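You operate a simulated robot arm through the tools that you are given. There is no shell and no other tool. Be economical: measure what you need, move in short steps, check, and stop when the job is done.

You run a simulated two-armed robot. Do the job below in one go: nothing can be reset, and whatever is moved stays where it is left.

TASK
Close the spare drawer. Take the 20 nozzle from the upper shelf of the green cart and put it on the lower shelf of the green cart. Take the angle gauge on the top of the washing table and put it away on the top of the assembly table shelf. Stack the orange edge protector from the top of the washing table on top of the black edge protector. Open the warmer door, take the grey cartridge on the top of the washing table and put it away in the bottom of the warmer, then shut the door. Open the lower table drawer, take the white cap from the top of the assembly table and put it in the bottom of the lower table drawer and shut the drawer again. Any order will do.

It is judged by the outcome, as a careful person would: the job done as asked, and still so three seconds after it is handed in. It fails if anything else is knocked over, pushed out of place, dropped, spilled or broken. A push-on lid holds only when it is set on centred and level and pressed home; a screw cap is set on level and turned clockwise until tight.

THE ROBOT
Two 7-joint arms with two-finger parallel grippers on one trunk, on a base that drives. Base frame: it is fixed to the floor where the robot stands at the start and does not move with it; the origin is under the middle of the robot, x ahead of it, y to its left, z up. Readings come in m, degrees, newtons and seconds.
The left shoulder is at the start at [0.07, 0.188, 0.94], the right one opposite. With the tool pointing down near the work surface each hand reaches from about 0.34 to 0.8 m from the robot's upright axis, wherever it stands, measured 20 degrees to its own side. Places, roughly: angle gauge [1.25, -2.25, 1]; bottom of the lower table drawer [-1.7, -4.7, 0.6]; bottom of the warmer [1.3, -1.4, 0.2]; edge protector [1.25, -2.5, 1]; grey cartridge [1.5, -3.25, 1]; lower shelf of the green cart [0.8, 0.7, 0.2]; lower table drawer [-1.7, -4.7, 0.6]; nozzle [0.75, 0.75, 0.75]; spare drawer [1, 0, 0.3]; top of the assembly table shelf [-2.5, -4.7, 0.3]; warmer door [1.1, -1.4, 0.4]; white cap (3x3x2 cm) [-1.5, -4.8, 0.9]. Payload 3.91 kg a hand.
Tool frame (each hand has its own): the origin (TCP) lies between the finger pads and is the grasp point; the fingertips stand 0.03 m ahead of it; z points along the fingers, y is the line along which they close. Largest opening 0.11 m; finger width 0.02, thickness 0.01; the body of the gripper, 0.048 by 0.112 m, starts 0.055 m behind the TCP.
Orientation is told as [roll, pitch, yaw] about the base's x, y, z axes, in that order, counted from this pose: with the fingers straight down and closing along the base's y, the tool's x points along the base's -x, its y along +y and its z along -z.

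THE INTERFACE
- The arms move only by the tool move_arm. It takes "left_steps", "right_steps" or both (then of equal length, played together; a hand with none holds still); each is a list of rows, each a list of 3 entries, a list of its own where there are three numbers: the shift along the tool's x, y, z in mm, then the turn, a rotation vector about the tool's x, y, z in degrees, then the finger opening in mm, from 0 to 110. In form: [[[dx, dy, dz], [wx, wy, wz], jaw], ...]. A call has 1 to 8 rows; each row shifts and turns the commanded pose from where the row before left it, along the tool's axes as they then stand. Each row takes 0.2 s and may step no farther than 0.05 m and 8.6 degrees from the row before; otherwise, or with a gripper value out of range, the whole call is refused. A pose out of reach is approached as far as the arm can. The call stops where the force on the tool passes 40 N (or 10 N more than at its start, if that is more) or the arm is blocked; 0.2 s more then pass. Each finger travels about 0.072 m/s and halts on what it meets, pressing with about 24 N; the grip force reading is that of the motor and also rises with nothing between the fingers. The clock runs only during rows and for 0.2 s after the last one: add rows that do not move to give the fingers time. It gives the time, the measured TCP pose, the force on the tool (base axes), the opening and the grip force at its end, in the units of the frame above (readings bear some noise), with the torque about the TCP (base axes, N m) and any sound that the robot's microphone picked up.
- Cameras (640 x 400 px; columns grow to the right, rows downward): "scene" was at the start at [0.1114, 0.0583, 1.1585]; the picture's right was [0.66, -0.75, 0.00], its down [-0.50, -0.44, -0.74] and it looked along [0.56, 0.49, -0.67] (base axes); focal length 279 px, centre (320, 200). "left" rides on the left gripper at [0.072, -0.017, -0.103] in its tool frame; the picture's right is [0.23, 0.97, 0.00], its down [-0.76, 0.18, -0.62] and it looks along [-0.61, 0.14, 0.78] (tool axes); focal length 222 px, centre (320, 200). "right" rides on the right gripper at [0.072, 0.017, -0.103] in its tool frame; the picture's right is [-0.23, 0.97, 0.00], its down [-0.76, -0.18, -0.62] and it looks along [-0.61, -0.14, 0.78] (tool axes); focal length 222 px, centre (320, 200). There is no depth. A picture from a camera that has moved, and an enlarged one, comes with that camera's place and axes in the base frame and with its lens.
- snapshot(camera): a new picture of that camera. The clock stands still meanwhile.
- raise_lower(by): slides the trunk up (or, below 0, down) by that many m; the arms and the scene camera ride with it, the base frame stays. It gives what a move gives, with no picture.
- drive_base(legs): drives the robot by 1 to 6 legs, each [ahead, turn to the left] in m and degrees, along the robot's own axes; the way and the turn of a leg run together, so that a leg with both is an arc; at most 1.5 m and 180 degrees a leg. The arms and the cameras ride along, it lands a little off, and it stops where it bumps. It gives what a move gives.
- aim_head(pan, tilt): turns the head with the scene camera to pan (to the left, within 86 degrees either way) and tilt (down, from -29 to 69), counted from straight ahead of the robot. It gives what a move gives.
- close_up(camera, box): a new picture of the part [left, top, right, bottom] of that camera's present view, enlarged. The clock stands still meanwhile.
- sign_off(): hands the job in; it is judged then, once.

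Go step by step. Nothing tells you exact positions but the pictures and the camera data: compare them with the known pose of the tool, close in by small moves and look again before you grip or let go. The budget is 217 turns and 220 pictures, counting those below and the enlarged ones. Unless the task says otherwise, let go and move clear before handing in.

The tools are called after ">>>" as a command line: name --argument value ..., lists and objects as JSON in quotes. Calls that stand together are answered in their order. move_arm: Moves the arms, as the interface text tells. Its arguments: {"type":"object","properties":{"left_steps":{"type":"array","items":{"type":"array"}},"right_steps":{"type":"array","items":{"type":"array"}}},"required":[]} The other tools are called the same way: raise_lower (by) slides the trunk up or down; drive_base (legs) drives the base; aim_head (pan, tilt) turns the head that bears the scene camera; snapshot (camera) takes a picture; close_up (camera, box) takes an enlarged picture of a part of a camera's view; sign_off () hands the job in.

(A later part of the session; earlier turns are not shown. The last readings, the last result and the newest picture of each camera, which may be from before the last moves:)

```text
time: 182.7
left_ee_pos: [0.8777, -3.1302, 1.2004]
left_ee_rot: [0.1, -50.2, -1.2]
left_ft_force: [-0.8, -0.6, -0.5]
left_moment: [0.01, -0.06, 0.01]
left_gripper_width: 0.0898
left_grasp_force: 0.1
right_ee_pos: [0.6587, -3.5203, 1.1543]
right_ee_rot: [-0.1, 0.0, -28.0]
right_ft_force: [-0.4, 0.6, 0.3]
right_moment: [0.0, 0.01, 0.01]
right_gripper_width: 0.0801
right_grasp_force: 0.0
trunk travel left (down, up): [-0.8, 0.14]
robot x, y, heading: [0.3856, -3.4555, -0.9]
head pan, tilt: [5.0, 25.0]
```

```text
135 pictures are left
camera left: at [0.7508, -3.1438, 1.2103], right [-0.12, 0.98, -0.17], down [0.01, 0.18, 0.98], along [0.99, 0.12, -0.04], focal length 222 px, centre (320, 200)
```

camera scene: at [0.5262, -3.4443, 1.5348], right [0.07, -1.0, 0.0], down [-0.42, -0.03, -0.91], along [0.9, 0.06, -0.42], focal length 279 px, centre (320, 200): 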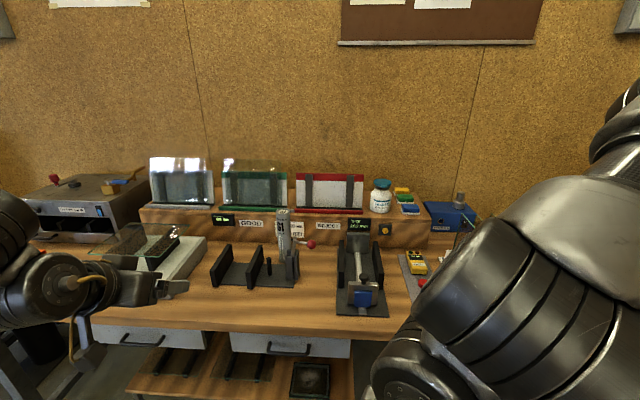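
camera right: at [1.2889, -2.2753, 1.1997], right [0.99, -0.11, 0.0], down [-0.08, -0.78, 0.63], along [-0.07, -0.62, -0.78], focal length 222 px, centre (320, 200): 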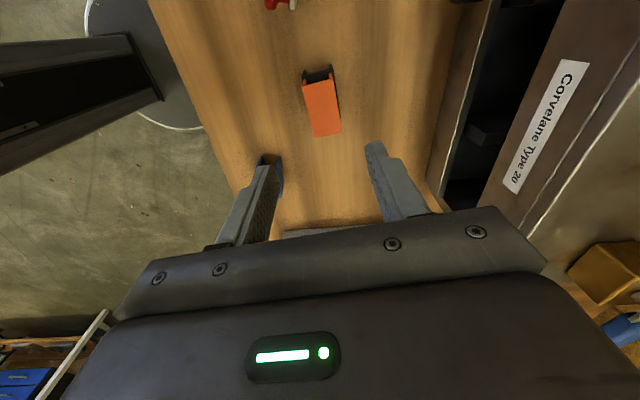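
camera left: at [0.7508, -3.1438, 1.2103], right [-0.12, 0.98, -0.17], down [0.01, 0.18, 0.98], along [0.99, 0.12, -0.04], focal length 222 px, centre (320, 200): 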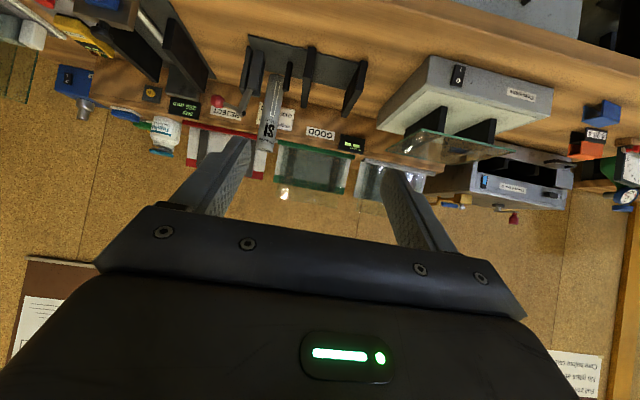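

Cartridge centre ≈ [1.395, -3.253]. Lower the trunk slightly, drive in 0.3 m, and shift the left hand in line.

>>> raise_lower --by -0.1

>>> drive_base --legs '[[0.28, 0.5]]'

>>> move_arm --left_steps '[[[0, -40, 0], [0, 0, 0], 90], [[0, -40, 0], [0, 0, 0], 90], [[0, -40, 0], [0, 0, 0], 90]]'

>>> snapshot --camera "left"

>>> snapshot --camera "scene"

```text
time: 184.1
left_ee_pos: [0.8781, -3.1311, 1.1008]
left_ee_rot: [0.0, -50.2, -1.2]
left_ft_force: [-0.1, -0.2, 0.0]
left_moment: [0.0, -0.01, 0.01]
left_gripper_width: 0.0899
left_grasp_force: 0.0
right_ee_pos: [0.6596, -3.5218, 1.0534]
right_ee_rot: [-0.1, 0.1, -28.0]
right_ft_force: [-0.1, -0.9, 0.2]
right_moment: [0.0, -0.01, 0.02]
right_gripper_width: 0.0802
right_grasp_force: 0.0
trunk travel left (down, up): [-0.7, 0.24]
robot x, y, heading: [0.3884, -3.4494, -0.6]
head pan, tilt: [5.0, 25.0]
```

```text
time: 186.0
left_ee_pos: [1.1553, -3.1289, 1.1007]
left_ee_rot: [0.0, -50.2, -0.7]
left_ft_force: [0.2, 0.2, -0.2]
left_moment: [-0.01, 0.04, 0.02]
left_gripper_width: 0.09
left_grasp_force: 0.1
right_ee_pos: [0.9394, -3.5222, 1.0545]
right_ee_rot: [-0.1, 0.0, -27.6]
right_ft_force: [-0.6, -0.3, 0.0]
right_moment: [0.01, -0.02, 0.01]
right_gripper_width: 0.0801
right_grasp_force: 0.0
trunk travel left (down, up): [-0.7, 0.24]
robot x, y, heading: [0.6685, -3.4568, -0.5]
head pan, tilt: [5.0, 25.0]
```

```text
time: 186.8
left_ee_pos: [1.1607, -3.1468, 1.1009]
left_ee_rot: [-0.1, -50.1, -0.9]
left_ft_force: [0.3, 0.7, 0.0]
left_moment: [0.0, 0.02, -0.02]
left_gripper_width: 0.0901
left_grasp_force: 0.0
left hand out of reach, approached as far as the arm can: row 1, 2, 3
right_ee_pos: [0.9406, -3.5208, 1.0533]
right_ee_rot: [-0.1, -0.1, -27.6]
right_ft_force: [-0.1, 0.6, -0.3]
right_moment: [0.01, -0.02, -0.01]
right_gripper_width: 0.0796
right_grasp_force: 0.0
trunk travel left (down, up): [-0.7, 0.24]
robot x, y, heading: [0.6675, -3.4534, -0.4]
head pan, tilt: [5.0, 25.0]
```

```text
134 pictures are left
camera left: at [1.0343, -3.1614, 1.1101], right [-0.13, 0.98, -0.18], down [0.01, 0.18, 0.98], along [0.99, 0.12, -0.04], focal length 222 px, centre (320, 200)
```

left: 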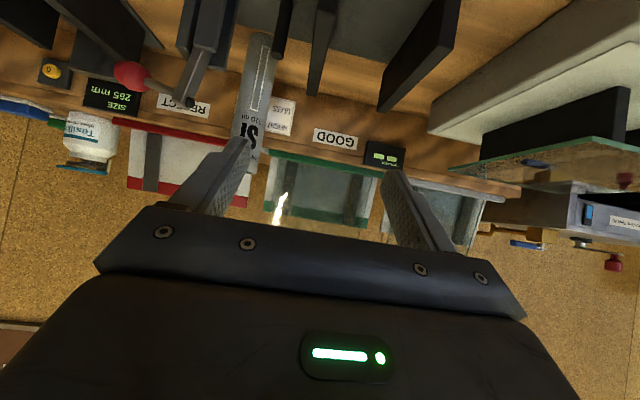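

```text
133 pictures are left
camera scene: at [0.8075, -3.4465, 1.4347], right [0.08, -1.0, 0.0], down [-0.42, -0.03, -0.91], along [0.9, 0.07, -0.42], focal length 279 px, centre (320, 200)
```

scene: 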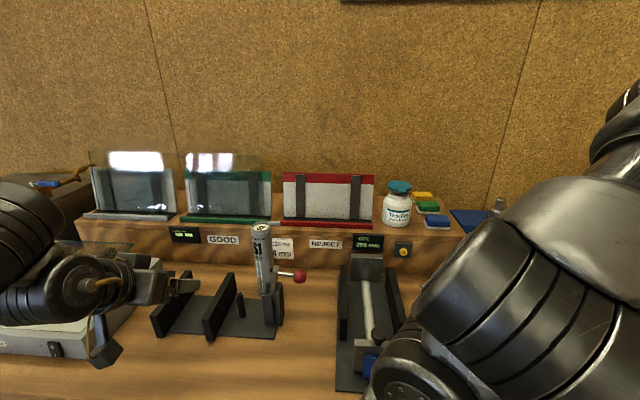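

The inward motion is limited; turning the base 9° right brings the hand into line.

>>> drive_base --legs '[[0, -9]]'

>>> move_arm --left_steps '[[[-20, 0, 24], [0, 0, 0], 90], [[-20, 0, 24], [0, 0, 0], 90]]'

>>> snapshot --camera "left"

```text
time: 187.9
left_ee_pos: [1.2027, -3.2255, 1.1013]
left_ee_rot: [-0.2, -50.2, -9.6]
left_ft_force: [0.3, 0.9, -0.7]
left_moment: [-0.01, 0.0, -0.01]
left_gripper_width: 0.09
left_grasp_force: 0.0
right_ee_pos: [0.9268, -3.5625, 1.0543]
right_ee_rot: [-0.1, 0.0, -36.5]
right_ft_force: [-0.3, -0.1, 0.4]
right_moment: [0.0, -0.02, 0.02]
right_gripper_width: 0.08
right_grasp_force: 0.0
trunk travel left (down, up): [-0.7, 0.24]
robot x, y, heading: [0.6651, -3.4536, -9.3]
head pan, tilt: [5.0, 25.0]
```

```text
time: 188.5
left_ee_pos: [1.2638, -3.2355, 1.1013]
left_ee_rot: [-0.1, -50.1, -9.6]
left_ft_force: [-0.2, -0.1, 0.2]
left_moment: [0.02, 0.02, 0.01]
left_gripper_width: 0.0902
left_grasp_force: 0.0
right_ee_pos: [0.9283, -3.564, 1.0539]
right_ee_rot: [-0.1, 0.1, -36.3]
right_ft_force: [-0.7, -0.9, -0.6]
right_moment: [0.03, -0.02, 0.01]
right_gripper_width: 0.0801
right_grasp_force: 0.0
trunk travel left (down, up): [-0.7, 0.24]
robot x, y, heading: [0.6663, -3.4584, -9.1]
head pan, tilt: [5.0, 25.0]
```

```text
132 pictures are left
camera left: at [1.1371, -3.2301, 1.1114], right [0.02, 0.98, -0.18], down [0.04, 0.17, 0.98], along [1.0, -0.03, -0.04], focal length 222 px, centre (320, 200)
```

left: 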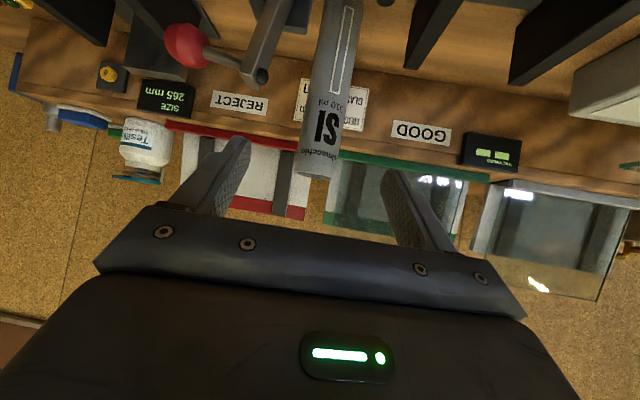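

Cartridge is centred between the fingers. Advance onto it and stop before closing.

>>> move_arm --left_steps '[[[-8, 1, 36], [0, 0, 0], 85], [[-7, 1, 36], [0, 0, 0], 85], [[-7, 1, 36], [0, 0, 0], 85], [[-6, 1, 34], [0, 0, 0], 85], [[0, 0, 0], [0, 0, 0], 85]]'

>>> snapshot --camera "left"

>>> close_up --camera "scene" --box '[160, 160, 400, 330]'

```text
time: 189.7
left_ee_pos: [1.3898, -3.2528, 1.0338]
left_ee_rot: [-0.2, -50.2, -9.6]
left_ft_force: [0.0, -0.5, 0.6]
left_moment: [0.02, -0.01, 0.0]
left_gripper_width: 0.0852
left_grasp_force: 0.0
right_ee_pos: [0.9257, -3.5619, 1.0541]
right_ee_rot: [-0.1, 0.0, -36.4]
right_ft_force: [-0.5, 0.9, 0.1]
right_moment: [0.04, -0.04, 0.02]
right_gripper_width: 0.0799
right_grasp_force: 0.2
trunk travel left (down, up): [-0.7, 0.24]
robot x, y, heading: [0.6645, -3.4567, -9.0]
head pan, tilt: [5.0, 25.0]
```

```text
131 pictures are left
camera left: at [1.2621, -3.2484, 1.0431], right [0.02, 0.98, -0.18], down [0.04, 0.18, 0.98], along [1.0, -0.03, -0.03], focal length 222 px, centre (320, 200)
```

left: 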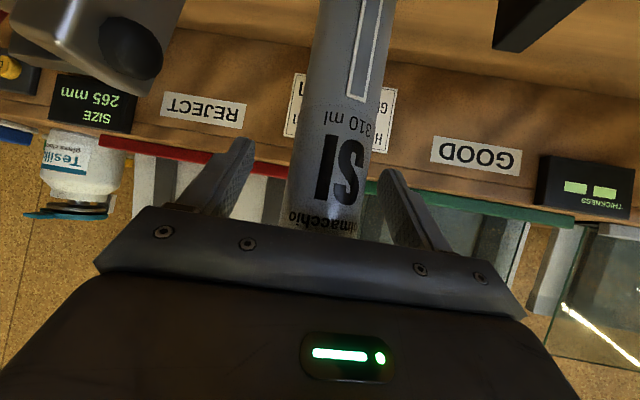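

```text
2.35 times, centred on (280, 245) of scene
camera zoom: at [0.805, -3.4683, 1.4349], right [-0.07, -1.0, 0.0], down [-0.42, 0.03, -0.91], along [0.9, -0.07, -0.42], focal length 657 px, centre (414, 94)
```

zoom: 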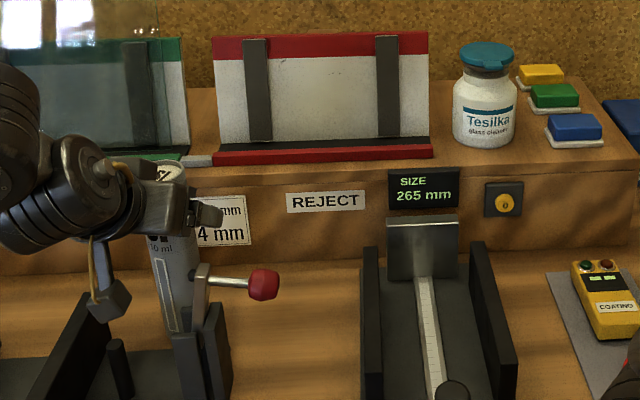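

>>> move_arm --left_steps '[[[0, 0, 0], [0, 0, 0], 60], [[0, 0, 0], [0, 0, 0], 40], [[0, 0, 0], [0, 0, 0], 30], [[0, 0, 0], [0, 0, 0], 30], [[0, 0, 0], [0, 0, 0], 30]]'

>>> snapshot --camera "left"

```text
time: 190.9
left_ee_pos: [1.3905, -3.2523, 1.0323]
left_ee_rot: [-0.2, -50.2, -9.6]
left_ft_force: [-0.5, 0.9, -0.1]
left_moment: [0.14, 0.04, 0.02]
left_gripper_width: 0.0492
left_grasp_force: 23.5
right_ee_pos: [0.9268, -3.5632, 1.053]
right_ee_rot: [-0.1, 0.0, -36.4]
right_ft_force: [0.0, 0.1, -0.3]
right_moment: [0.0, 0.0, -0.02]
right_gripper_width: 0.0799
right_grasp_force: 0.1
trunk travel left (down, up): [-0.7, 0.24]
robot x, y, heading: [0.6669, -3.4567, -9.1]
head pan, tilt: [5.0, 25.0]
```

```text
129 pictures are left
camera left: at [1.2628, -3.248, 1.0423], right [0.02, 0.98, -0.18], down [0.04, 0.18, 0.98], along [1.0, -0.03, -0.04], focal length 222 px, centre (320, 200)
```

left: 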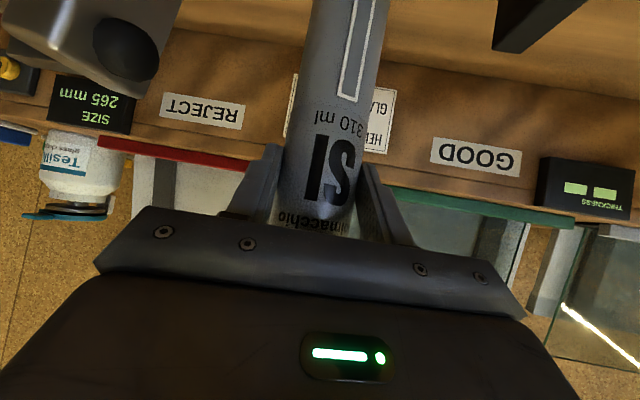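

Gripped. Lift by the trunk to clear the fixture, then back away.

>>> raise_lower --by 0.22

>>> snapshot --camera "left"

>>> drive_base --legs '[[-0.45, 0]]'

>>> snapshot --camera "scene"

```text
time: 193.2
left_ee_pos: [1.3902, -3.2519, 1.2534]
left_ee_rot: [-0.3, -50.2, -9.6]
left_ft_force: [-0.8, 0.1, -4.4]
left_moment: [0.02, 0.07, 0.0]
left_gripper_width: 0.0489
left_grasp_force: 24.0
right_ee_pos: [0.9274, -3.5625, 1.273]
right_ee_rot: [-0.1, 0.1, -36.4]
right_ft_force: [-0.1, -0.6, 0.2]
right_moment: [0.0, 0.01, -0.03]
right_gripper_width: 0.0801
right_grasp_force: 0.0
trunk travel left (down, up): [-0.92, 0.02]
robot x, y, heading: [0.6644, -3.4561, -9.1]
head pan, tilt: [5.0, 25.0]
```

```text
128 pictures are left
camera left: at [1.2635, -3.248, 1.262], right [0.02, 0.98, -0.18], down [0.04, 0.18, 0.98], along [1.0, -0.03, -0.04], focal length 222 px, centre (320, 200)
```

left: 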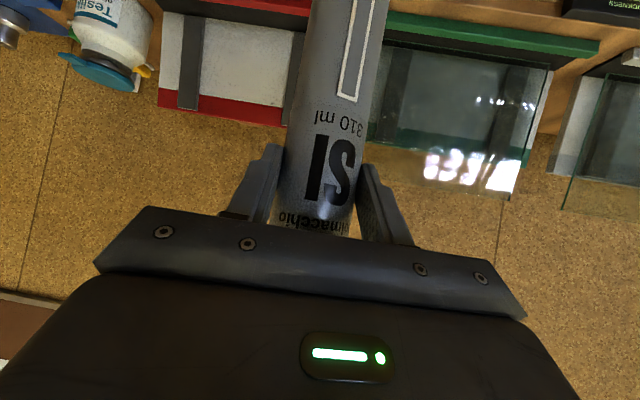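

```text
time: 195.9
left_ee_pos: [0.9425, -3.1799, 1.2518]
left_ee_rot: [-0.2, -50.1, -9.6]
left_ft_force: [-0.4, -0.6, -4.2]
left_moment: [0.04, 0.08, 0.03]
left_gripper_width: 0.0487
left_grasp_force: 24.1
right_ee_pos: [0.4807, -3.4903, 1.2725]
right_ee_rot: [-0.2, 0.1, -36.4]
right_ft_force: [0.0, -0.9, 0.2]
right_moment: [-0.01, 0.04, 0.01]
right_gripper_width: 0.08
right_grasp_force: 0.0
trunk travel left (down, up): [-0.92, 0.02]
robot x, y, heading: [0.2149, -3.3819, -9.3]
head pan, tilt: [5.0, 25.0]
```

```text
127 pictures are left
camera scene: at [0.3601, -3.3949, 1.6544], right [-0.07, -1.0, 0.0], down [-0.42, 0.03, -0.91], along [0.9, -0.07, -0.42], focal length 279 px, centre (320, 200)
```

scene: 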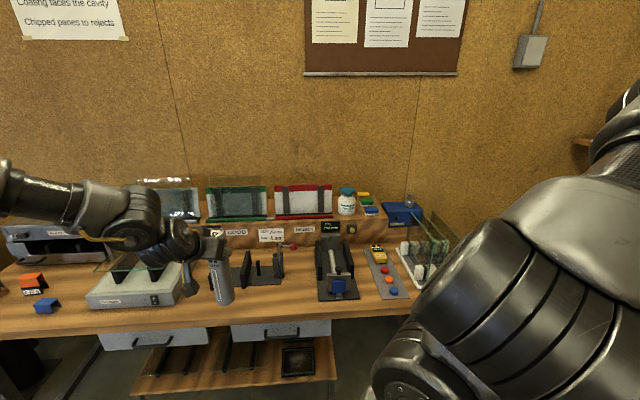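

Now drive north to the warmer, carrying the cartridge.

>>> drive_base --legs '[[-0.1, 0], [0, 99], [1.0, 0], [0.9, 0], [0, -90]]'

>>> aim_head --pan 0 --tilt 35

>>> snapshot --camera "scene"

```text
time: 214.2
left_ee_pos: [0.8263, -1.1982, 1.2527]
left_ee_rot: [-0.2, -50.1, -2.7]
left_ft_force: [-0.2, 1.0, -4.7]
left_moment: [0.01, 0.09, -0.02]
left_gripper_width: 0.0489
left_grasp_force: 23.9
right_ee_pos: [0.4056, -1.5624, 1.2743]
right_ee_rot: [-0.2, 0.0, -29.4]
right_ft_force: [-0.4, -0.6, 0.4]
right_moment: [0.03, -0.01, 0.01]
right_gripper_width: 0.08
right_grasp_force: 0.1
trunk travel left (down, up): [-0.92, 0.02]
robot x, y, heading: [0.1353, -1.4873, -2.2]
head pan, tilt: [5.0, 25.0]
```

```text
time: 214.9
left_ee_pos: [0.8277, -1.1978, 1.2522]
left_ee_rot: [-0.2, -50.1, -2.6]
left_ft_force: [-0.4, -0.2, -4.6]
left_moment: [0.03, 0.11, -0.01]
left_gripper_width: 0.0486
left_grasp_force: 23.6
right_ee_pos: [0.4048, -1.5626, 1.2741]
right_ee_rot: [-0.2, 0.0, -29.4]
right_ft_force: [-0.6, 0.3, -1.6]
right_moment: [-0.01, 0.03, -0.03]
right_gripper_width: 0.0803
right_grasp_force: 0.2
trunk travel left (down, up): [-0.92, 0.02]
robot x, y, heading: [0.1347, -1.4869, -2.1]
head pan, tilt: [0.0, 35.0]
```

```text
126 pictures are left
camera scene: at [0.2709, -1.4901, 1.639], right [-0.04, -1.0, 0.0], down [-0.57, 0.02, -0.82], along [0.82, -0.03, -0.57], focal length 279 px, centre (320, 200)
```

scene: 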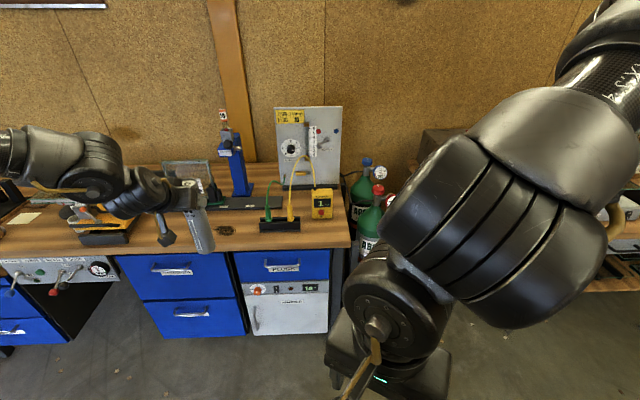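

The warmer door spans y ≈ -1.2…-1.56 at x ≈ 1.065, z ≈ 0.25–0.55, handle at its left edge (hinge on the right). I'll retract the left hand with the cartridge and stretch the right hand forward at a flat pitch.

>>> move_arm --right_steps '[[[-45, 8, 0], [0, -8.4, 0], 80], [[-44, 8, 6], [0, -8.4, 0], 80], [[-43, 8, 13], [0, -8.4, 0], 80], [[-41, 8, 19], [0, -8.4, 0], 80], [[-37, 8, 25], [0, -8.4, 0], 80], [[-33, 8, 30], [0, -8.4, 0], 80], [[-29, 8, 34], [0, -8.4, 0], 80], [[-23, 8, 38], [0, -8.4, 0], 80]]' --left_steps '[[[19, 0, -23], [0, 0, 0], 30], [[19, 0, -23], [0, 0, 0], 30], [[19, 0, -23], [0, 0, 0], 30], [[19, 0, -23], [0, 0, 0], 30], [[19, 0, -23], [0, 0, 0], 30], [[19, 0, -23], [0, 0, 0], 30], [[0, 0, 0], [0, 0, 0], 30], [[0, 0, 0], [0, 0, 0], 30]]'

>>> snapshot --camera "scene"

```text
time: 216.7
left_ee_pos: [0.6514, -1.188, 1.2543]
left_ee_rot: [-0.1, -50.0, -2.6]
left_ft_force: [0.2, 0.0, -5.0]
left_moment: [-0.01, 0.07, -0.01]
left_gripper_width: 0.0484
left_grasp_force: 24.2
right_ee_pos: [0.7545, -1.6825, 1.2711]
right_ee_rot: [-0.8, -67.2, -28.8]
right_ft_force: [-0.5, -0.2, 0.0]
right_moment: [0.01, 0.02, -0.03]
right_gripper_width: 0.0802
right_grasp_force: 0.0
trunk travel left (down, up): [-0.92, 0.02]
robot x, y, heading: [0.1317, -1.4859, -2.1]
head pan, tilt: [0.0, 35.0]
```

```text
125 pictures are left
camera scene: at [0.2739, -1.4895, 1.6387], right [-0.04, -1.0, 0.0], down [-0.58, 0.02, -0.82], along [0.82, -0.03, -0.58], focal length 279 px, centre (320, 200)
```

scene: 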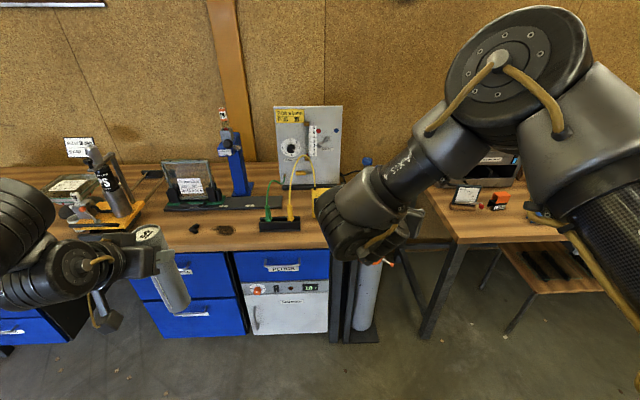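

>>> close_up --camera "scene" --box '[220, 240, 360, 350]'

```text
3.64 times, centred on (290, 295) of scene
camera zoom: at [0.2739, -1.4895, 1.6387], right [-0.04, -1.0, 0.0], down [-0.58, 0.02, -0.82], along [0.82, -0.03, -0.58], focal length 1015 px, centre (429, -146)
```

zoom: 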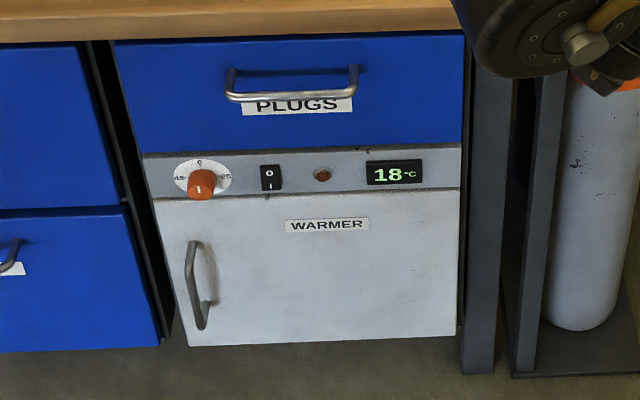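

I'll shift so the right hand faces the handle at [≈1.03, -1.22, 0.43].

>>> drive_base --legs '[[0, 92], [0.48, 0], [0, -90], [0.12, 0]]'

>>> raise_lower --by -0.4

>>> raise_lower --by -0.4

>>> snapshot --camera "right"

>>> aim_head --pan -15 --tilt 30

>>> snapshot --camera "scene"

```text
time: 228.1
left_ee_pos: [0.7252, -0.6698, 1.2618]
left_ee_rot: [-0.2, -50.8, 1.4]
left_ft_force: [-0.4, -0.3, -4.1]
left_moment: [-0.02, 0.11, 0.0]
left_gripper_width: 0.0482
left_grasp_force: 23.7
right_ee_pos: [0.862, -1.1559, 1.2804]
right_ee_rot: [0.3, -67.9, -25.6]
right_ft_force: [-1.1, 0.3, 0.3]
right_moment: [-0.02, 0.0, -0.02]
right_gripper_width: 0.0799
right_grasp_force: 0.1
trunk travel left (down, up): [-0.92, 0.02]
robot x, y, heading: [0.2492, -1.0039, 1.7]
head pan, tilt: [0.0, 35.0]
```

```text
time: 231.9
left_ee_pos: [0.7366, -0.6689, 0.8578]
left_ee_rot: [-0.1, -50.2, 1.4]
left_ft_force: [-0.4, 0.4, -4.7]
left_moment: [-0.01, 0.1, -0.02]
left_gripper_width: 0.0485
left_grasp_force: 23.7
right_ee_pos: [0.8738, -1.155, 0.874]
right_ee_rot: [-0.2, -67.3, -24.9]
right_ft_force: [0.2, 0.3, -0.3]
right_moment: [-0.03, -0.01, -0.01]
right_gripper_width: 0.0802
right_grasp_force: 0.0
trunk travel left (down, up): [-0.52, 0.42]
robot x, y, heading: [0.249, -1.0083, 1.7]
head pan, tilt: [0.0, 35.0]
```

```text
time: 235.8
left_ee_pos: [0.7354, -0.669, 0.456]
left_ee_rot: [0.0, -50.2, 1.4]
left_ft_force: [-0.2, 0.7, -4.8]
left_moment: [-0.01, 0.11, 0.0]
left_gripper_width: 0.0486
left_grasp_force: 24.2
right_ee_pos: [0.8745, -1.1545, 0.4752]
right_ee_rot: [-0.2, -67.3, -24.9]
right_ft_force: [-0.2, -0.5, -0.4]
right_moment: [0.04, -0.01, -0.02]
right_gripper_width: 0.0797
right_grasp_force: 0.0
trunk travel left (down, up): [-0.12, 0.82]
robot x, y, heading: [0.2463, -1.0067, 2.2]
head pan, tilt: [0.0, 35.0]
```

```text
123 pictures are left
camera right: at [0.7695, -1.0868, 0.4476], right [0.49, 0.84, 0.21], down [-0.33, -0.04, 0.94], along [0.81, -0.53, 0.26], focal length 222 px, centre (320, 200)
```

right: 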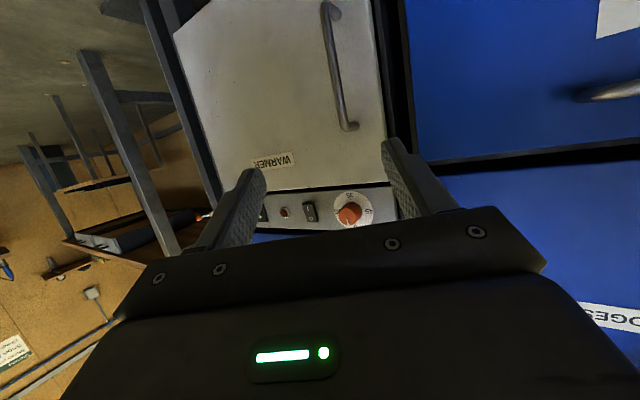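

```text
time: 236.5
left_ee_pos: [0.7365, -0.6709, 0.4567]
left_ee_rot: [-0.1, -50.2, 1.4]
left_ft_force: [0.5, 0.4, -5.1]
left_moment: [-0.02, 0.12, 0.01]
left_gripper_width: 0.0485
left_grasp_force: 24.2
right_ee_pos: [0.8745, -1.1546, 0.4739]
right_ee_rot: [-0.2, -67.2, -25.0]
right_ft_force: [0.1, 0.0, -0.6]
right_moment: [0.01, -0.02, -0.03]
right_gripper_width: 0.0801
right_grasp_force: 0.0
trunk travel left (down, up): [-0.12, 0.82]
robot x, y, heading: [0.2497, -1.0074, 1.8]
head pan, tilt: [-15.0, 30.0]
```

```text
122 pictures are left
camera scene: at [0.3839, -1.0213, 0.8467], right [-0.23, -0.97, 0.0], down [-0.49, 0.11, -0.87], along [0.84, -0.2, -0.5], focal length 279 px, centre (320, 200)
```

scene: 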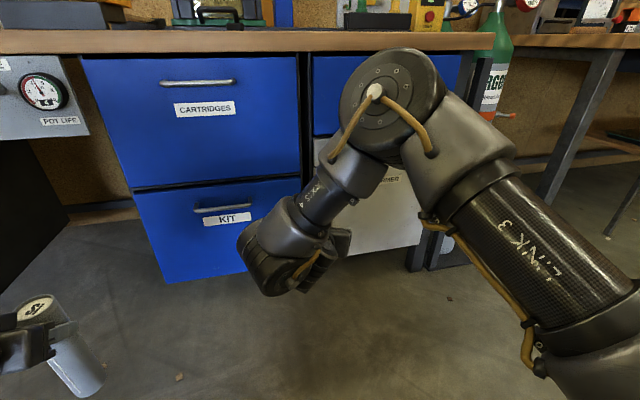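

Handle bar's middle is at about [1.06, -1.21, 0.376]. Lower the trunk a bit more and approach most of the way.

>>> raise_lower --by -0.095

>>> move_arm --right_steps '[[[-14, 14, 34], [0, 0, 0], 80], [[-14, 14, 34], [0, 0, 0], 80], [[-14, 0, 34], [0, 0, 0], 80], [[0, 0, 0], [0, 0, 0], 80]]'

>>> snapshot --camera "right"

```text
time: 237.8
left_ee_pos: [0.7365, -0.6703, 0.362]
left_ee_rot: [-0.2, -50.1, 1.4]
left_ft_force: [0.0, 0.7, -5.0]
left_moment: [0.01, 0.07, 0.0]
left_gripper_width: 0.0486
left_grasp_force: 24.1
right_ee_pos: [0.8733, -1.156, 0.3796]
right_ee_rot: [-0.1, -67.2, -25.0]
right_ft_force: [0.8, 0.0, 0.2]
right_moment: [-0.03, 0.0, 0.0]
right_gripper_width: 0.0801
right_grasp_force: 0.0
trunk travel left (down, up): [-0.025, 0.915]
robot x, y, heading: [0.2498, -1.0069, 2.1]
head pan, tilt: [-15.0, 30.0]
```

```text
time: 238.8
left_ee_pos: [0.7367, -0.6694, 0.3621]
left_ee_rot: [-0.2, -50.2, 1.4]
left_ft_force: [-0.5, -0.4, -4.2]
left_moment: [-0.01, 0.11, -0.01]
left_gripper_width: 0.0484
left_grasp_force: 23.6
right_ee_pos: [0.9863, -1.177, 0.3778]
right_ee_rot: [-0.3, -67.3, -24.9]
right_ft_force: [0.5, -0.4, 0.2]
right_moment: [0.01, -0.01, 0.0]
right_gripper_width: 0.0803
right_grasp_force: 0.1
trunk travel left (down, up): [-0.025, 0.915]
robot x, y, heading: [0.2472, -1.0065, 2.0]
head pan, tilt: [-15.0, 30.0]
```

```text
121 pictures are left
camera right: at [0.882, -1.1089, 0.3514], right [0.49, 0.84, 0.21], down [-0.33, -0.04, 0.94], along [0.81, -0.53, 0.26], focal length 222 px, centre (320, 200)
```

right: 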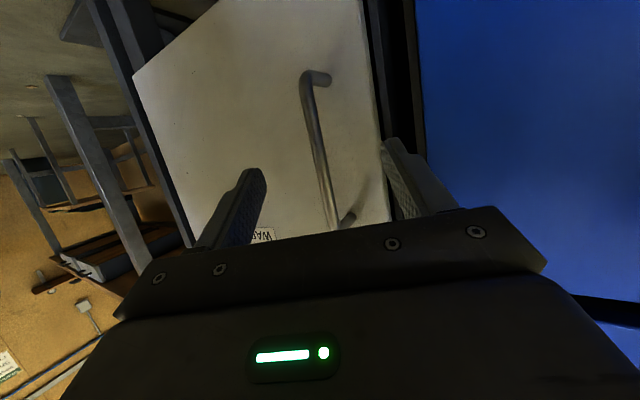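

Bar is centred between the fingers. Advance ~80 mm and close.

>>> move_arm --right_steps '[[[-15, 0, 36], [0, 0, 0], 80], [[-15, 0, 36], [0, 0, 0], 80], [[0, 0, 0], [0, 0, 0], 60], [[0, 0, 0], [0, 0, 0], 40], [[0, 0, 0], [0, 0, 0], 20], [[0, 0, 0], [0, 0, 0], 5], [[0, 0, 0], [0, 0, 0], 5]]'

>>> snapshot --camera "right"

```text
time: 239.4
left_ee_pos: [0.7353, -0.6692, 0.3616]
left_ee_rot: [0.0, -50.1, 1.5]
left_ft_force: [-0.3, 0.0, -4.4]
left_moment: [0.01, 0.08, 0.0]
left_gripper_width: 0.0488
left_grasp_force: 24.0
right_ee_pos: [1.0464, -1.1955, 0.3778]
right_ee_rot: [-0.1, -67.0, -24.3]
right_ft_force: [-5.3, 8.0, 5.9]
right_moment: [0.16, -0.21, 0.48]
right_gripper_width: 0.0621
right_grasp_force: 3.0
trunk travel left (down, up): [-0.025, 0.915]
robot x, y, heading: [0.2456, -1.0058, 2.1]
head pan, tilt: [-15.0, 30.0]
stopped in row 3 (right hand): the force on the tool passed its limit at 81 N (the readings are from after the stop); the commanded pose is now the measured one
```

```text
120 pictures are left
camera right: at [0.9411, -1.1291, 0.3531], right [0.48, 0.85, 0.21], down [-0.32, -0.05, 0.94], along [0.81, -0.52, 0.25], focal length 222 px, centre (320, 200)
```

right: 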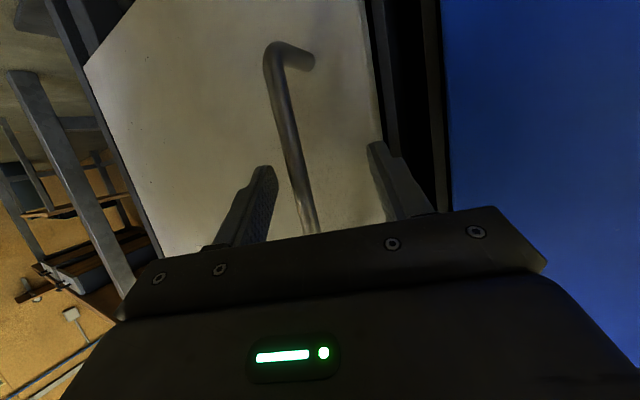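

The +y fingertip touched the door; the bar is ~11 mm toward -y. Back off slightly, shift, and close.

>>> move_arm --right_steps '[[[3, 0, -8], [0, 0, 0], 65], [[0, -11, 0], [0, 0, 0], 65], [[0, 0, 0], [0, 0, 0], 40], [[0, 0, 0], [0, 0, 0], 20], [[0, 0, 0], [0, 0, 0], 5], [[0, 0, 0], [0, 0, 0], 5]]'

>>> snapshot --camera "right"

```text
time: 240.8
left_ee_pos: [0.7356, -0.6703, 0.3625]
left_ee_rot: [0.0, -50.3, 1.4]
left_ft_force: [-0.1, 0.3, -4.3]
left_moment: [0.02, 0.1, -0.01]
left_gripper_width: 0.0486
left_grasp_force: 24.4
right_ee_pos: [1.0348, -1.2041, 0.3769]
right_ee_rot: [-0.5, -66.7, -24.0]
right_ft_force: [-0.3, 5.3, -0.2]
right_moment: [0.09, 0.1, 0.05]
right_gripper_width: 0.0116
right_grasp_force: 45.1
trunk travel left (down, up): [-0.025, 0.915]
robot x, y, heading: [0.2488, -1.0041, 2.0]
head pan, tilt: [-15.0, 30.0]
```

```text
119 pictures are left
camera right: at [0.9291, -1.1373, 0.3522], right [0.49, 0.85, 0.21], down [-0.32, -0.05, 0.95], along [0.81, -0.53, 0.25], focal length 222 px, centre (320, 200)
```

right: 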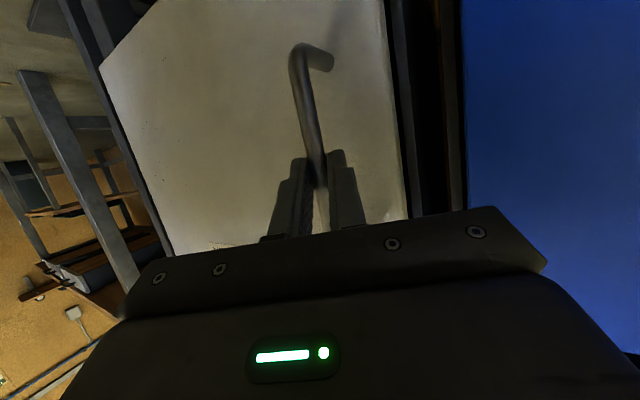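

Handle is gripped. Pull it along its arc for about 20°.

>>> move_arm --right_steps '[[[7, -12.5, -16.4], [0, 0, 0], 5], [[7, -12.5, -16.4], [0, 0, 0], 5], [[6.3, -14.5, -14.9], [0, 0, 0], 5], [[6.3, -14.5, -14.9], [0, 0, 0], 5], [[4.9, -14, -11.4], [0, 0, 0], 5], [[4.9, -14, -11.4], [0, 0, 0], 5]]'

>>> snapshot --camera "right"

```text
time: 242.2
left_ee_pos: [0.7364, -0.6696, 0.3609]
left_ee_rot: [-0.2, -50.2, 1.5]
left_ft_force: [0.0, 0.1, -3.7]
left_moment: [-0.03, 0.1, 0.02]
left_gripper_width: 0.0483
left_grasp_force: 24.1
right_ee_pos: [0.9146, -1.2407, 0.3773]
right_ee_rot: [-0.6, -66.8, -24.0]
right_ft_force: [-9.4, 19.4, -2.4]
right_moment: [-0.09, 0.0, 0.35]
right_gripper_width: 0.0114
right_grasp_force: 45.2
trunk travel left (down, up): [-0.025, 0.915]
robot x, y, heading: [0.2463, -1.01, 1.9]
head pan, tilt: [-15.0, 30.0]
```

```text
118 pictures are left
camera right: at [0.8099, -1.174, 0.3523], right [0.49, 0.85, 0.21], down [-0.32, -0.05, 0.95], along [0.81, -0.53, 0.25], focal length 222 px, centre (320, 200)
```

right: 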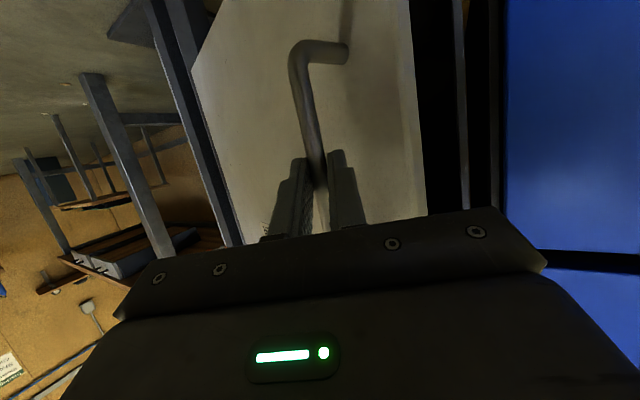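

>>> move_arm --right_steps '[[[7.5, -27, -19], [0, 0, 0], 5], [[7.2, -30, -17], [0, 0, 0], 5], [[7.2, -32, -17], [0, 0, 0], 5], [[6, -34, -15], [0, 0, 0], 5]]'

>>> snapshot --camera "right"

```text
time: 243.1
left_ee_pos: [0.7361, -0.6712, 0.3602]
left_ee_rot: [0.0, -50.0, 1.3]
left_ft_force: [0.3, 1.3, -4.6]
left_moment: [-0.01, 0.07, 0.03]
left_gripper_width: 0.0487
left_grasp_force: 24.0
right_ee_pos: [0.8393, -1.2948, 0.379]
right_ee_rot: [-0.5, -65.3, -24.1]
right_ft_force: [1.9, -3.7, -12.1]
right_moment: [-0.39, -0.29, -0.17]
right_gripper_width: 0.0118
right_grasp_force: 44.9
right hand out of reach, approached as far as the arm can: row 3, 4
trunk travel left (down, up): [-0.025, 0.915]
robot x, y, heading: [0.2496, -1.0024, 2.0]
head pan, tilt: [-15.0, 30.0]
stopped in row 4 (right hand): the force on the tool passed its limit at 49 N (the readings are from after the stop); the commanded pose is now the measured one
```

```text
117 pictures are left
camera right: at [0.7334, -1.2275, 0.3565], right [0.49, 0.85, 0.2], down [-0.3, -0.06, 0.95], along [0.82, -0.53, 0.23], focal length 222 px, centre (320, 200)
```

right: 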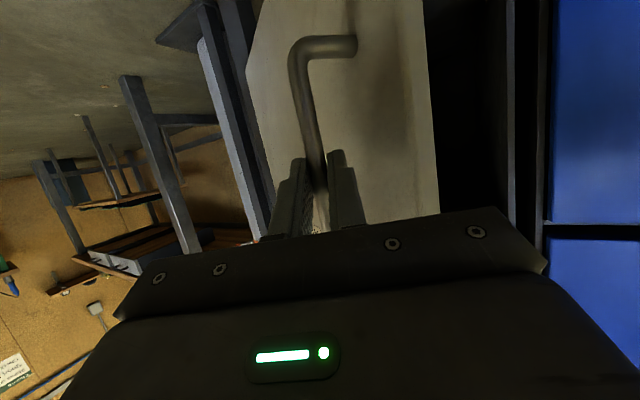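

The door is about 35° open. I'll release, withdraw, move around its free edge and push it wider from inside.

>>> move_arm --right_steps '[[[0, 0, 0], [0, 0, 0], 40], [[0, 0, 0], [0, 0, 0], 50], [[12, 0, -28], [0, 0, 0], 50], [[12, 0, -28], [0, 0, 0], 40], [[0, 45, 0], [0, 0, 0], 20], [[0, 45, 0], [0, 0, 0], 0], [[0, 45, 0], [0, 0, 0], 0]]'

>>> snapshot --camera "right"

```text
time: 244.7
left_ee_pos: [0.7371, -0.6699, 0.3621]
left_ee_rot: [0.0, -50.2, 1.4]
left_ft_force: [0.0, -0.2, -5.0]
left_moment: [0.0, 0.08, -0.01]
left_gripper_width: 0.0483
left_grasp_force: 23.4
right_ee_pos: [0.8584, -1.1361, 0.3997]
right_ee_rot: [-0.3, -65.6, -24.1]
right_ft_force: [-0.9, 0.7, -0.3]
right_moment: [0.0, 0.02, -0.02]
right_gripper_width: 0.0001
right_grasp_force: 24.2
right hand out of reach, approached as far as the arm can: row 3, 4
trunk travel left (down, up): [-0.025, 0.915]
robot x, y, heading: [0.2465, -1.007, 2.1]
head pan, tilt: [-15.0, 30.0]
```

```text
116 pictures are left
camera right: at [0.7526, -1.0684, 0.3775], right [0.49, 0.85, 0.2], down [-0.3, -0.05, 0.95], along [0.82, -0.53, 0.23], focal length 222 px, centre (320, 200)
```

right: 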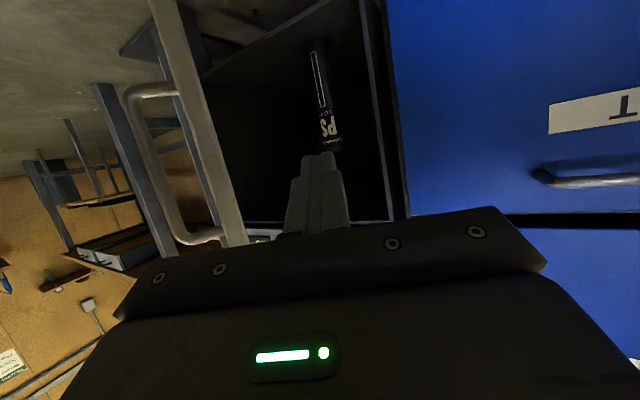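

Inside stands another cartridge (black "PS") at about [1.24, -1.31]; floor z ≈ 0.17. Now advance past the door's free edge and sweep toward -y.

>>> move_arm --right_steps '[[[-18, 0, 40], [0, 0, 0], 0], [[-10, 0, 22], [0, 0, 0], 0], [[0, -40, 0], [0, 0, 0], 0], [[0, -40, 0], [0, 0, 0], 0], [[0, -40, 0], [0, 0, 0], 0]]'

>>> snapshot --camera "right"

>>> snapshot --camera "scene"

```text
time: 245.9
left_ee_pos: [0.7356, -0.6696, 0.3609]
left_ee_rot: [-0.1, -50.2, 1.6]
left_ft_force: [0.8, -0.1, -4.3]
left_moment: [0.01, 0.06, 0.01]
left_gripper_width: 0.0487
left_grasp_force: 23.9
right_ee_pos: [0.8708, -1.2677, 0.4021]
right_ee_rot: [-0.2, -65.5, -23.9]
right_ft_force: [-18.6, 20.1, -1.9]
right_moment: [-0.83, -0.9, -1.24]
right_gripper_width: 0.0
right_grasp_force: 23.9
trunk travel left (down, up): [-0.025, 0.915]
robot x, y, heading: [0.2446, -1.0054, 1.8]
head pan, tilt: [-15.0, 30.0]
```

```text
115 pictures are left
camera right: at [0.7642, -1.2025, 0.3783], right [0.48, 0.85, 0.21], down [-0.3, -0.06, 0.95], along [0.82, -0.52, 0.23], focal length 222 px, centre (320, 200)
```

right: 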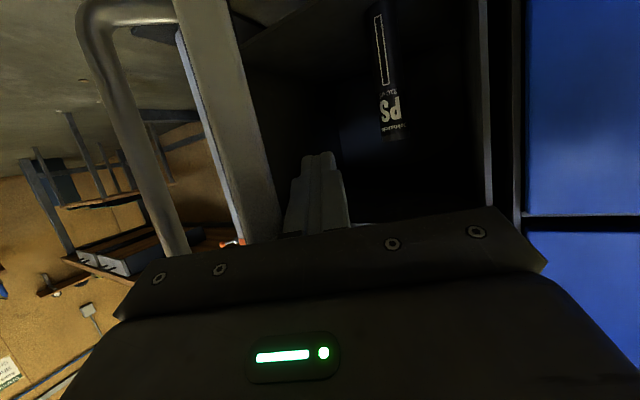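

```text
114 pictures are left
camera scene: at [0.3829, -1.0204, 0.7518], right [-0.23, -0.97, 0.0], down [-0.49, 0.11, -0.87], along [0.84, -0.2, -0.5], focal length 279 px, centre (320, 200)
```

scene: 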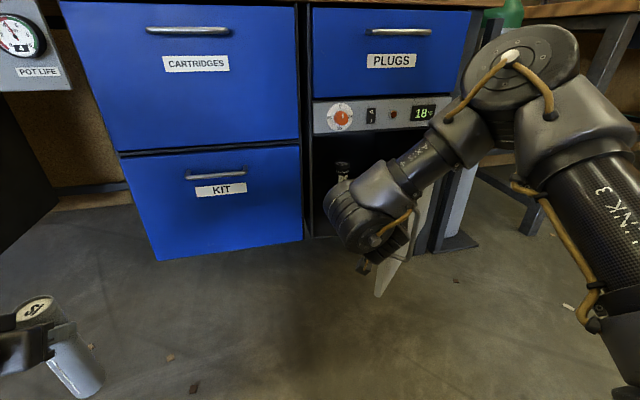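

Pushing works; now I sweep further by turning the base right.

>>> drive_base --legs '[[0, -20]]'

>>> snapshot --camera "scene"

```text
time: 246.6
left_ee_pos: [0.736, -0.6711, 0.3612]
left_ee_rot: [0.0, -50.0, 1.1]
left_ft_force: [1.1, -0.2, -4.8]
left_moment: [0.01, 0.09, -0.03]
left_gripper_width: 0.0485
left_grasp_force: 23.8
right_ee_pos: [0.8702, -1.2692, 0.4]
right_ee_rot: [0.2, -65.4, -24.3]
right_ft_force: [-3.5, 3.5, 3.6]
right_moment: [-0.15, 0.03, -0.18]
right_gripper_width: 0.0
right_grasp_force: 24.0
trunk travel left (down, up): [-0.025, 0.915]
robot x, y, heading: [0.2454, -1.0036, 1.6]
head pan, tilt: [-15.0, 30.0]
stopped in leg 1: the force on the tool passed its limit at 53 N (the readings are from after the stop); the commanded pose is now the measured one
```

```text
113 pictures are left
camera scene: at [0.3828, -1.0214, 0.7518], right [-0.23, -0.97, 0.0], down [-0.49, 0.11, -0.87], along [0.84, -0.2, -0.5], focal length 279 px, centre (320, 200)
```

scene: 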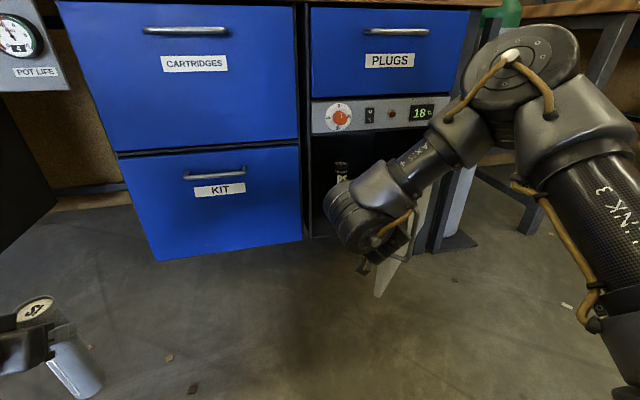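

I was pushing on the door's end face. Back off, go deeper inside, and push on the inner face.

>>> move_arm --right_steps '[[[0, 40, 0], [0, 0, 0], 0], [[0, 35, 0], [0, 0, 0], 0], [[-18, 0, 40], [0, 0, 0], 0], [[-18, 0, 40], [0, 0, 0], 0], [[-11, 0, 25], [0, 0, 0], 0], [[0, -40, 0], [0, 0, 0], 0], [[0, -25, 0], [0, 0, 0], 0]]'

>>> snapshot --camera "right"

>>> snapshot --camera "scene"

```text
time: 248.2
left_ee_pos: [0.7369, -0.6708, 0.3614]
left_ee_rot: [-0.1, -50.1, 1.3]
left_ft_force: [0.0, -0.2, -5.1]
left_moment: [0.03, 0.09, -0.01]
left_gripper_width: 0.0485
left_grasp_force: 23.7
right_ee_pos: [0.9779, -1.3091, 0.3988]
right_ee_rot: [0.2, -65.4, -24.3]
right_ft_force: [-0.6, 0.0, -0.7]
right_moment: [-0.01, -0.03, 0.0]
right_gripper_width: 0.0
right_grasp_force: 23.7
trunk travel left (down, up): [-0.025, 0.915]
robot x, y, heading: [0.2459, -1.0063, 1.7]
head pan, tilt: [-15.0, 30.0]
```

```text
112 pictures are left
camera right: at [0.8723, -1.2431, 0.3765], right [0.48, 0.85, 0.21], down [-0.3, -0.06, 0.95], along [0.82, -0.52, 0.23], focal length 222 px, centre (320, 200)
```

right: 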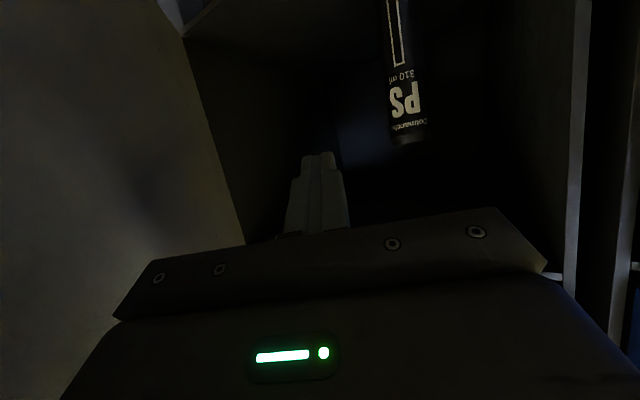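

```text
111 pictures are left
camera scene: at [0.3833, -1.0217, 0.7517], right [-0.23, -0.97, 0.0], down [-0.49, 0.11, -0.87], along [0.84, -0.2, -0.5], focal length 279 px, centre (320, 200)
```

scene: 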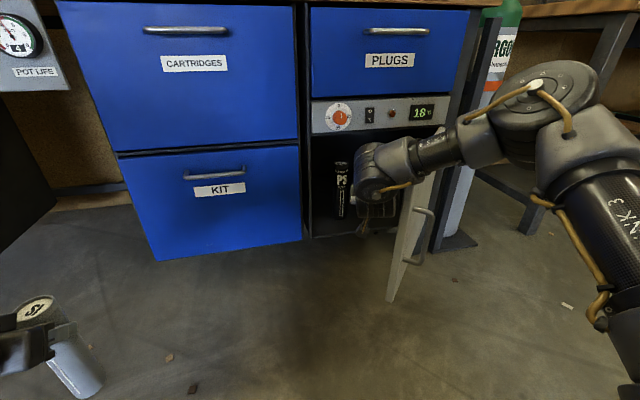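

>>> move_arm --right_steps '[[[0, -40, 0], [0, 0, 0], 0], [[0, -40, 0], [0, 0, 0], 0], [[-5, -40, 10], [0, 0, 0], 0], [[-5, -40, 10], [0, 0, 0], 0]]'

>>> snapshot --camera "scene"

```text
time: 249.2
left_ee_pos: [0.7376, -0.6714, 0.3612]
left_ee_rot: [-0.2, -49.9, 1.3]
left_ft_force: [0.0, -0.2, -5.3]
left_moment: [0.01, 0.1, 0.01]
left_gripper_width: 0.0485
left_grasp_force: 23.9
right_ee_pos: [0.8942, -1.4076, 0.3939]
right_ee_rot: [0.2, -65.5, -24.7]
right_ft_force: [0.1, 0.4, -0.4]
right_moment: [-0.01, 0.01, 0.03]
right_gripper_width: 0.0
right_grasp_force: 24.2
right hand out of reach, approached as far as the arm can: row 2, 3, 4
trunk travel left (down, up): [-0.025, 0.915]
robot x, y, heading: [0.2461, -1.002, 1.8]
head pan, tilt: [-15.0, 30.0]
```

```text
110 pictures are left
camera scene: at [0.3833, -1.0217, 0.7517], right [-0.23, -0.97, 0.0], down [-0.49, 0.11, -0.87], along [0.84, -0.2, -0.5], focal length 279 px, centre (320, 200)
```

scene: 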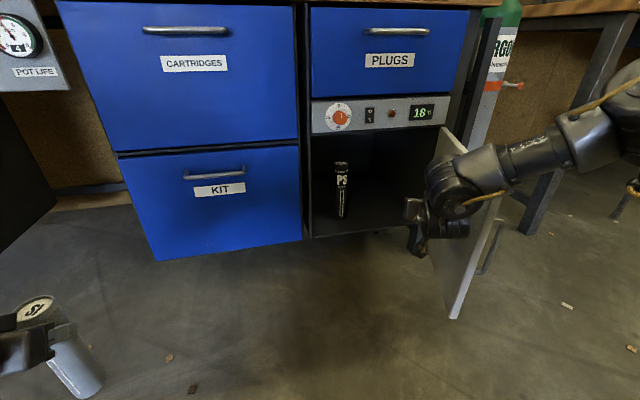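

Door is around 80°. A bit more by turning the base.

>>> drive_base --legs '[[0, -14]]'

>>> aim_head --pan 0 --tilt 30

>>> snapshot --camera "scene"

```text
time: 250.4
left_ee_pos: [0.8028, -0.8027, 0.3612]
left_ee_rot: [-0.1, -50.1, -13.0]
left_ft_force: [0.5, -0.1, -4.8]
left_moment: [0.01, 0.13, 0.0]
left_gripper_width: 0.0487
left_grasp_force: 23.5
right_ee_pos: [0.7748, -1.5535, 0.3934]
right_ee_rot: [0.2, -65.4, -38.9]
right_ft_force: [-0.2, 0.1, 0.5]
right_moment: [0.03, 0.02, 0.0]
right_gripper_width: 0.0001
right_grasp_force: 24.1
trunk travel left (down, up): [-0.025, 0.915]
robot x, y, heading: [0.2483, -1.003, -12.5]
head pan, tilt: [-15.0, 30.0]
```

```text
time: 251.2
left_ee_pos: [0.8037, -0.8011, 0.3609]
left_ee_rot: [-0.1, -50.2, -13.0]
left_ft_force: [0.5, -0.1, -3.6]
left_moment: [0.02, 0.1, -0.03]
left_gripper_width: 0.0485
left_grasp_force: 24.2
right_ee_pos: [0.7773, -1.5541, 0.3936]
right_ee_rot: [0.2, -65.6, -38.9]
right_ft_force: [-0.7, -0.4, -0.2]
right_moment: [-0.02, 0.0, 0.02]
right_gripper_width: 0.0
right_grasp_force: 24.1
trunk travel left (down, up): [-0.025, 0.915]
robot x, y, heading: [0.2493, -1.0064, -12.5]
head pan, tilt: [0.0, 30.0]
```

```text
109 pictures are left
camera scene: at [0.3824, -1.0328, 0.7517], right [-0.22, -0.98, 0.0], down [-0.49, 0.11, -0.87], along [0.85, -0.19, -0.5], focal length 279 px, centre (320, 200)
```

scene: 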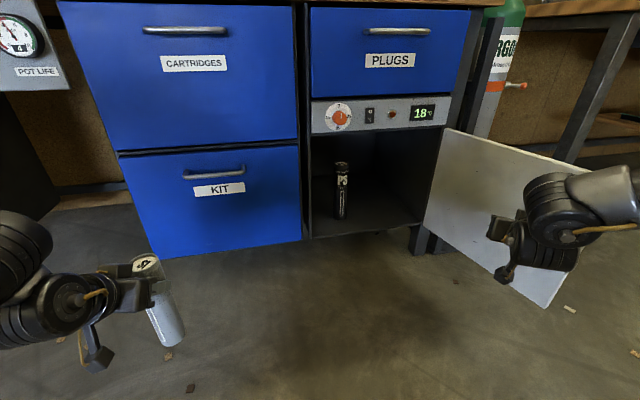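

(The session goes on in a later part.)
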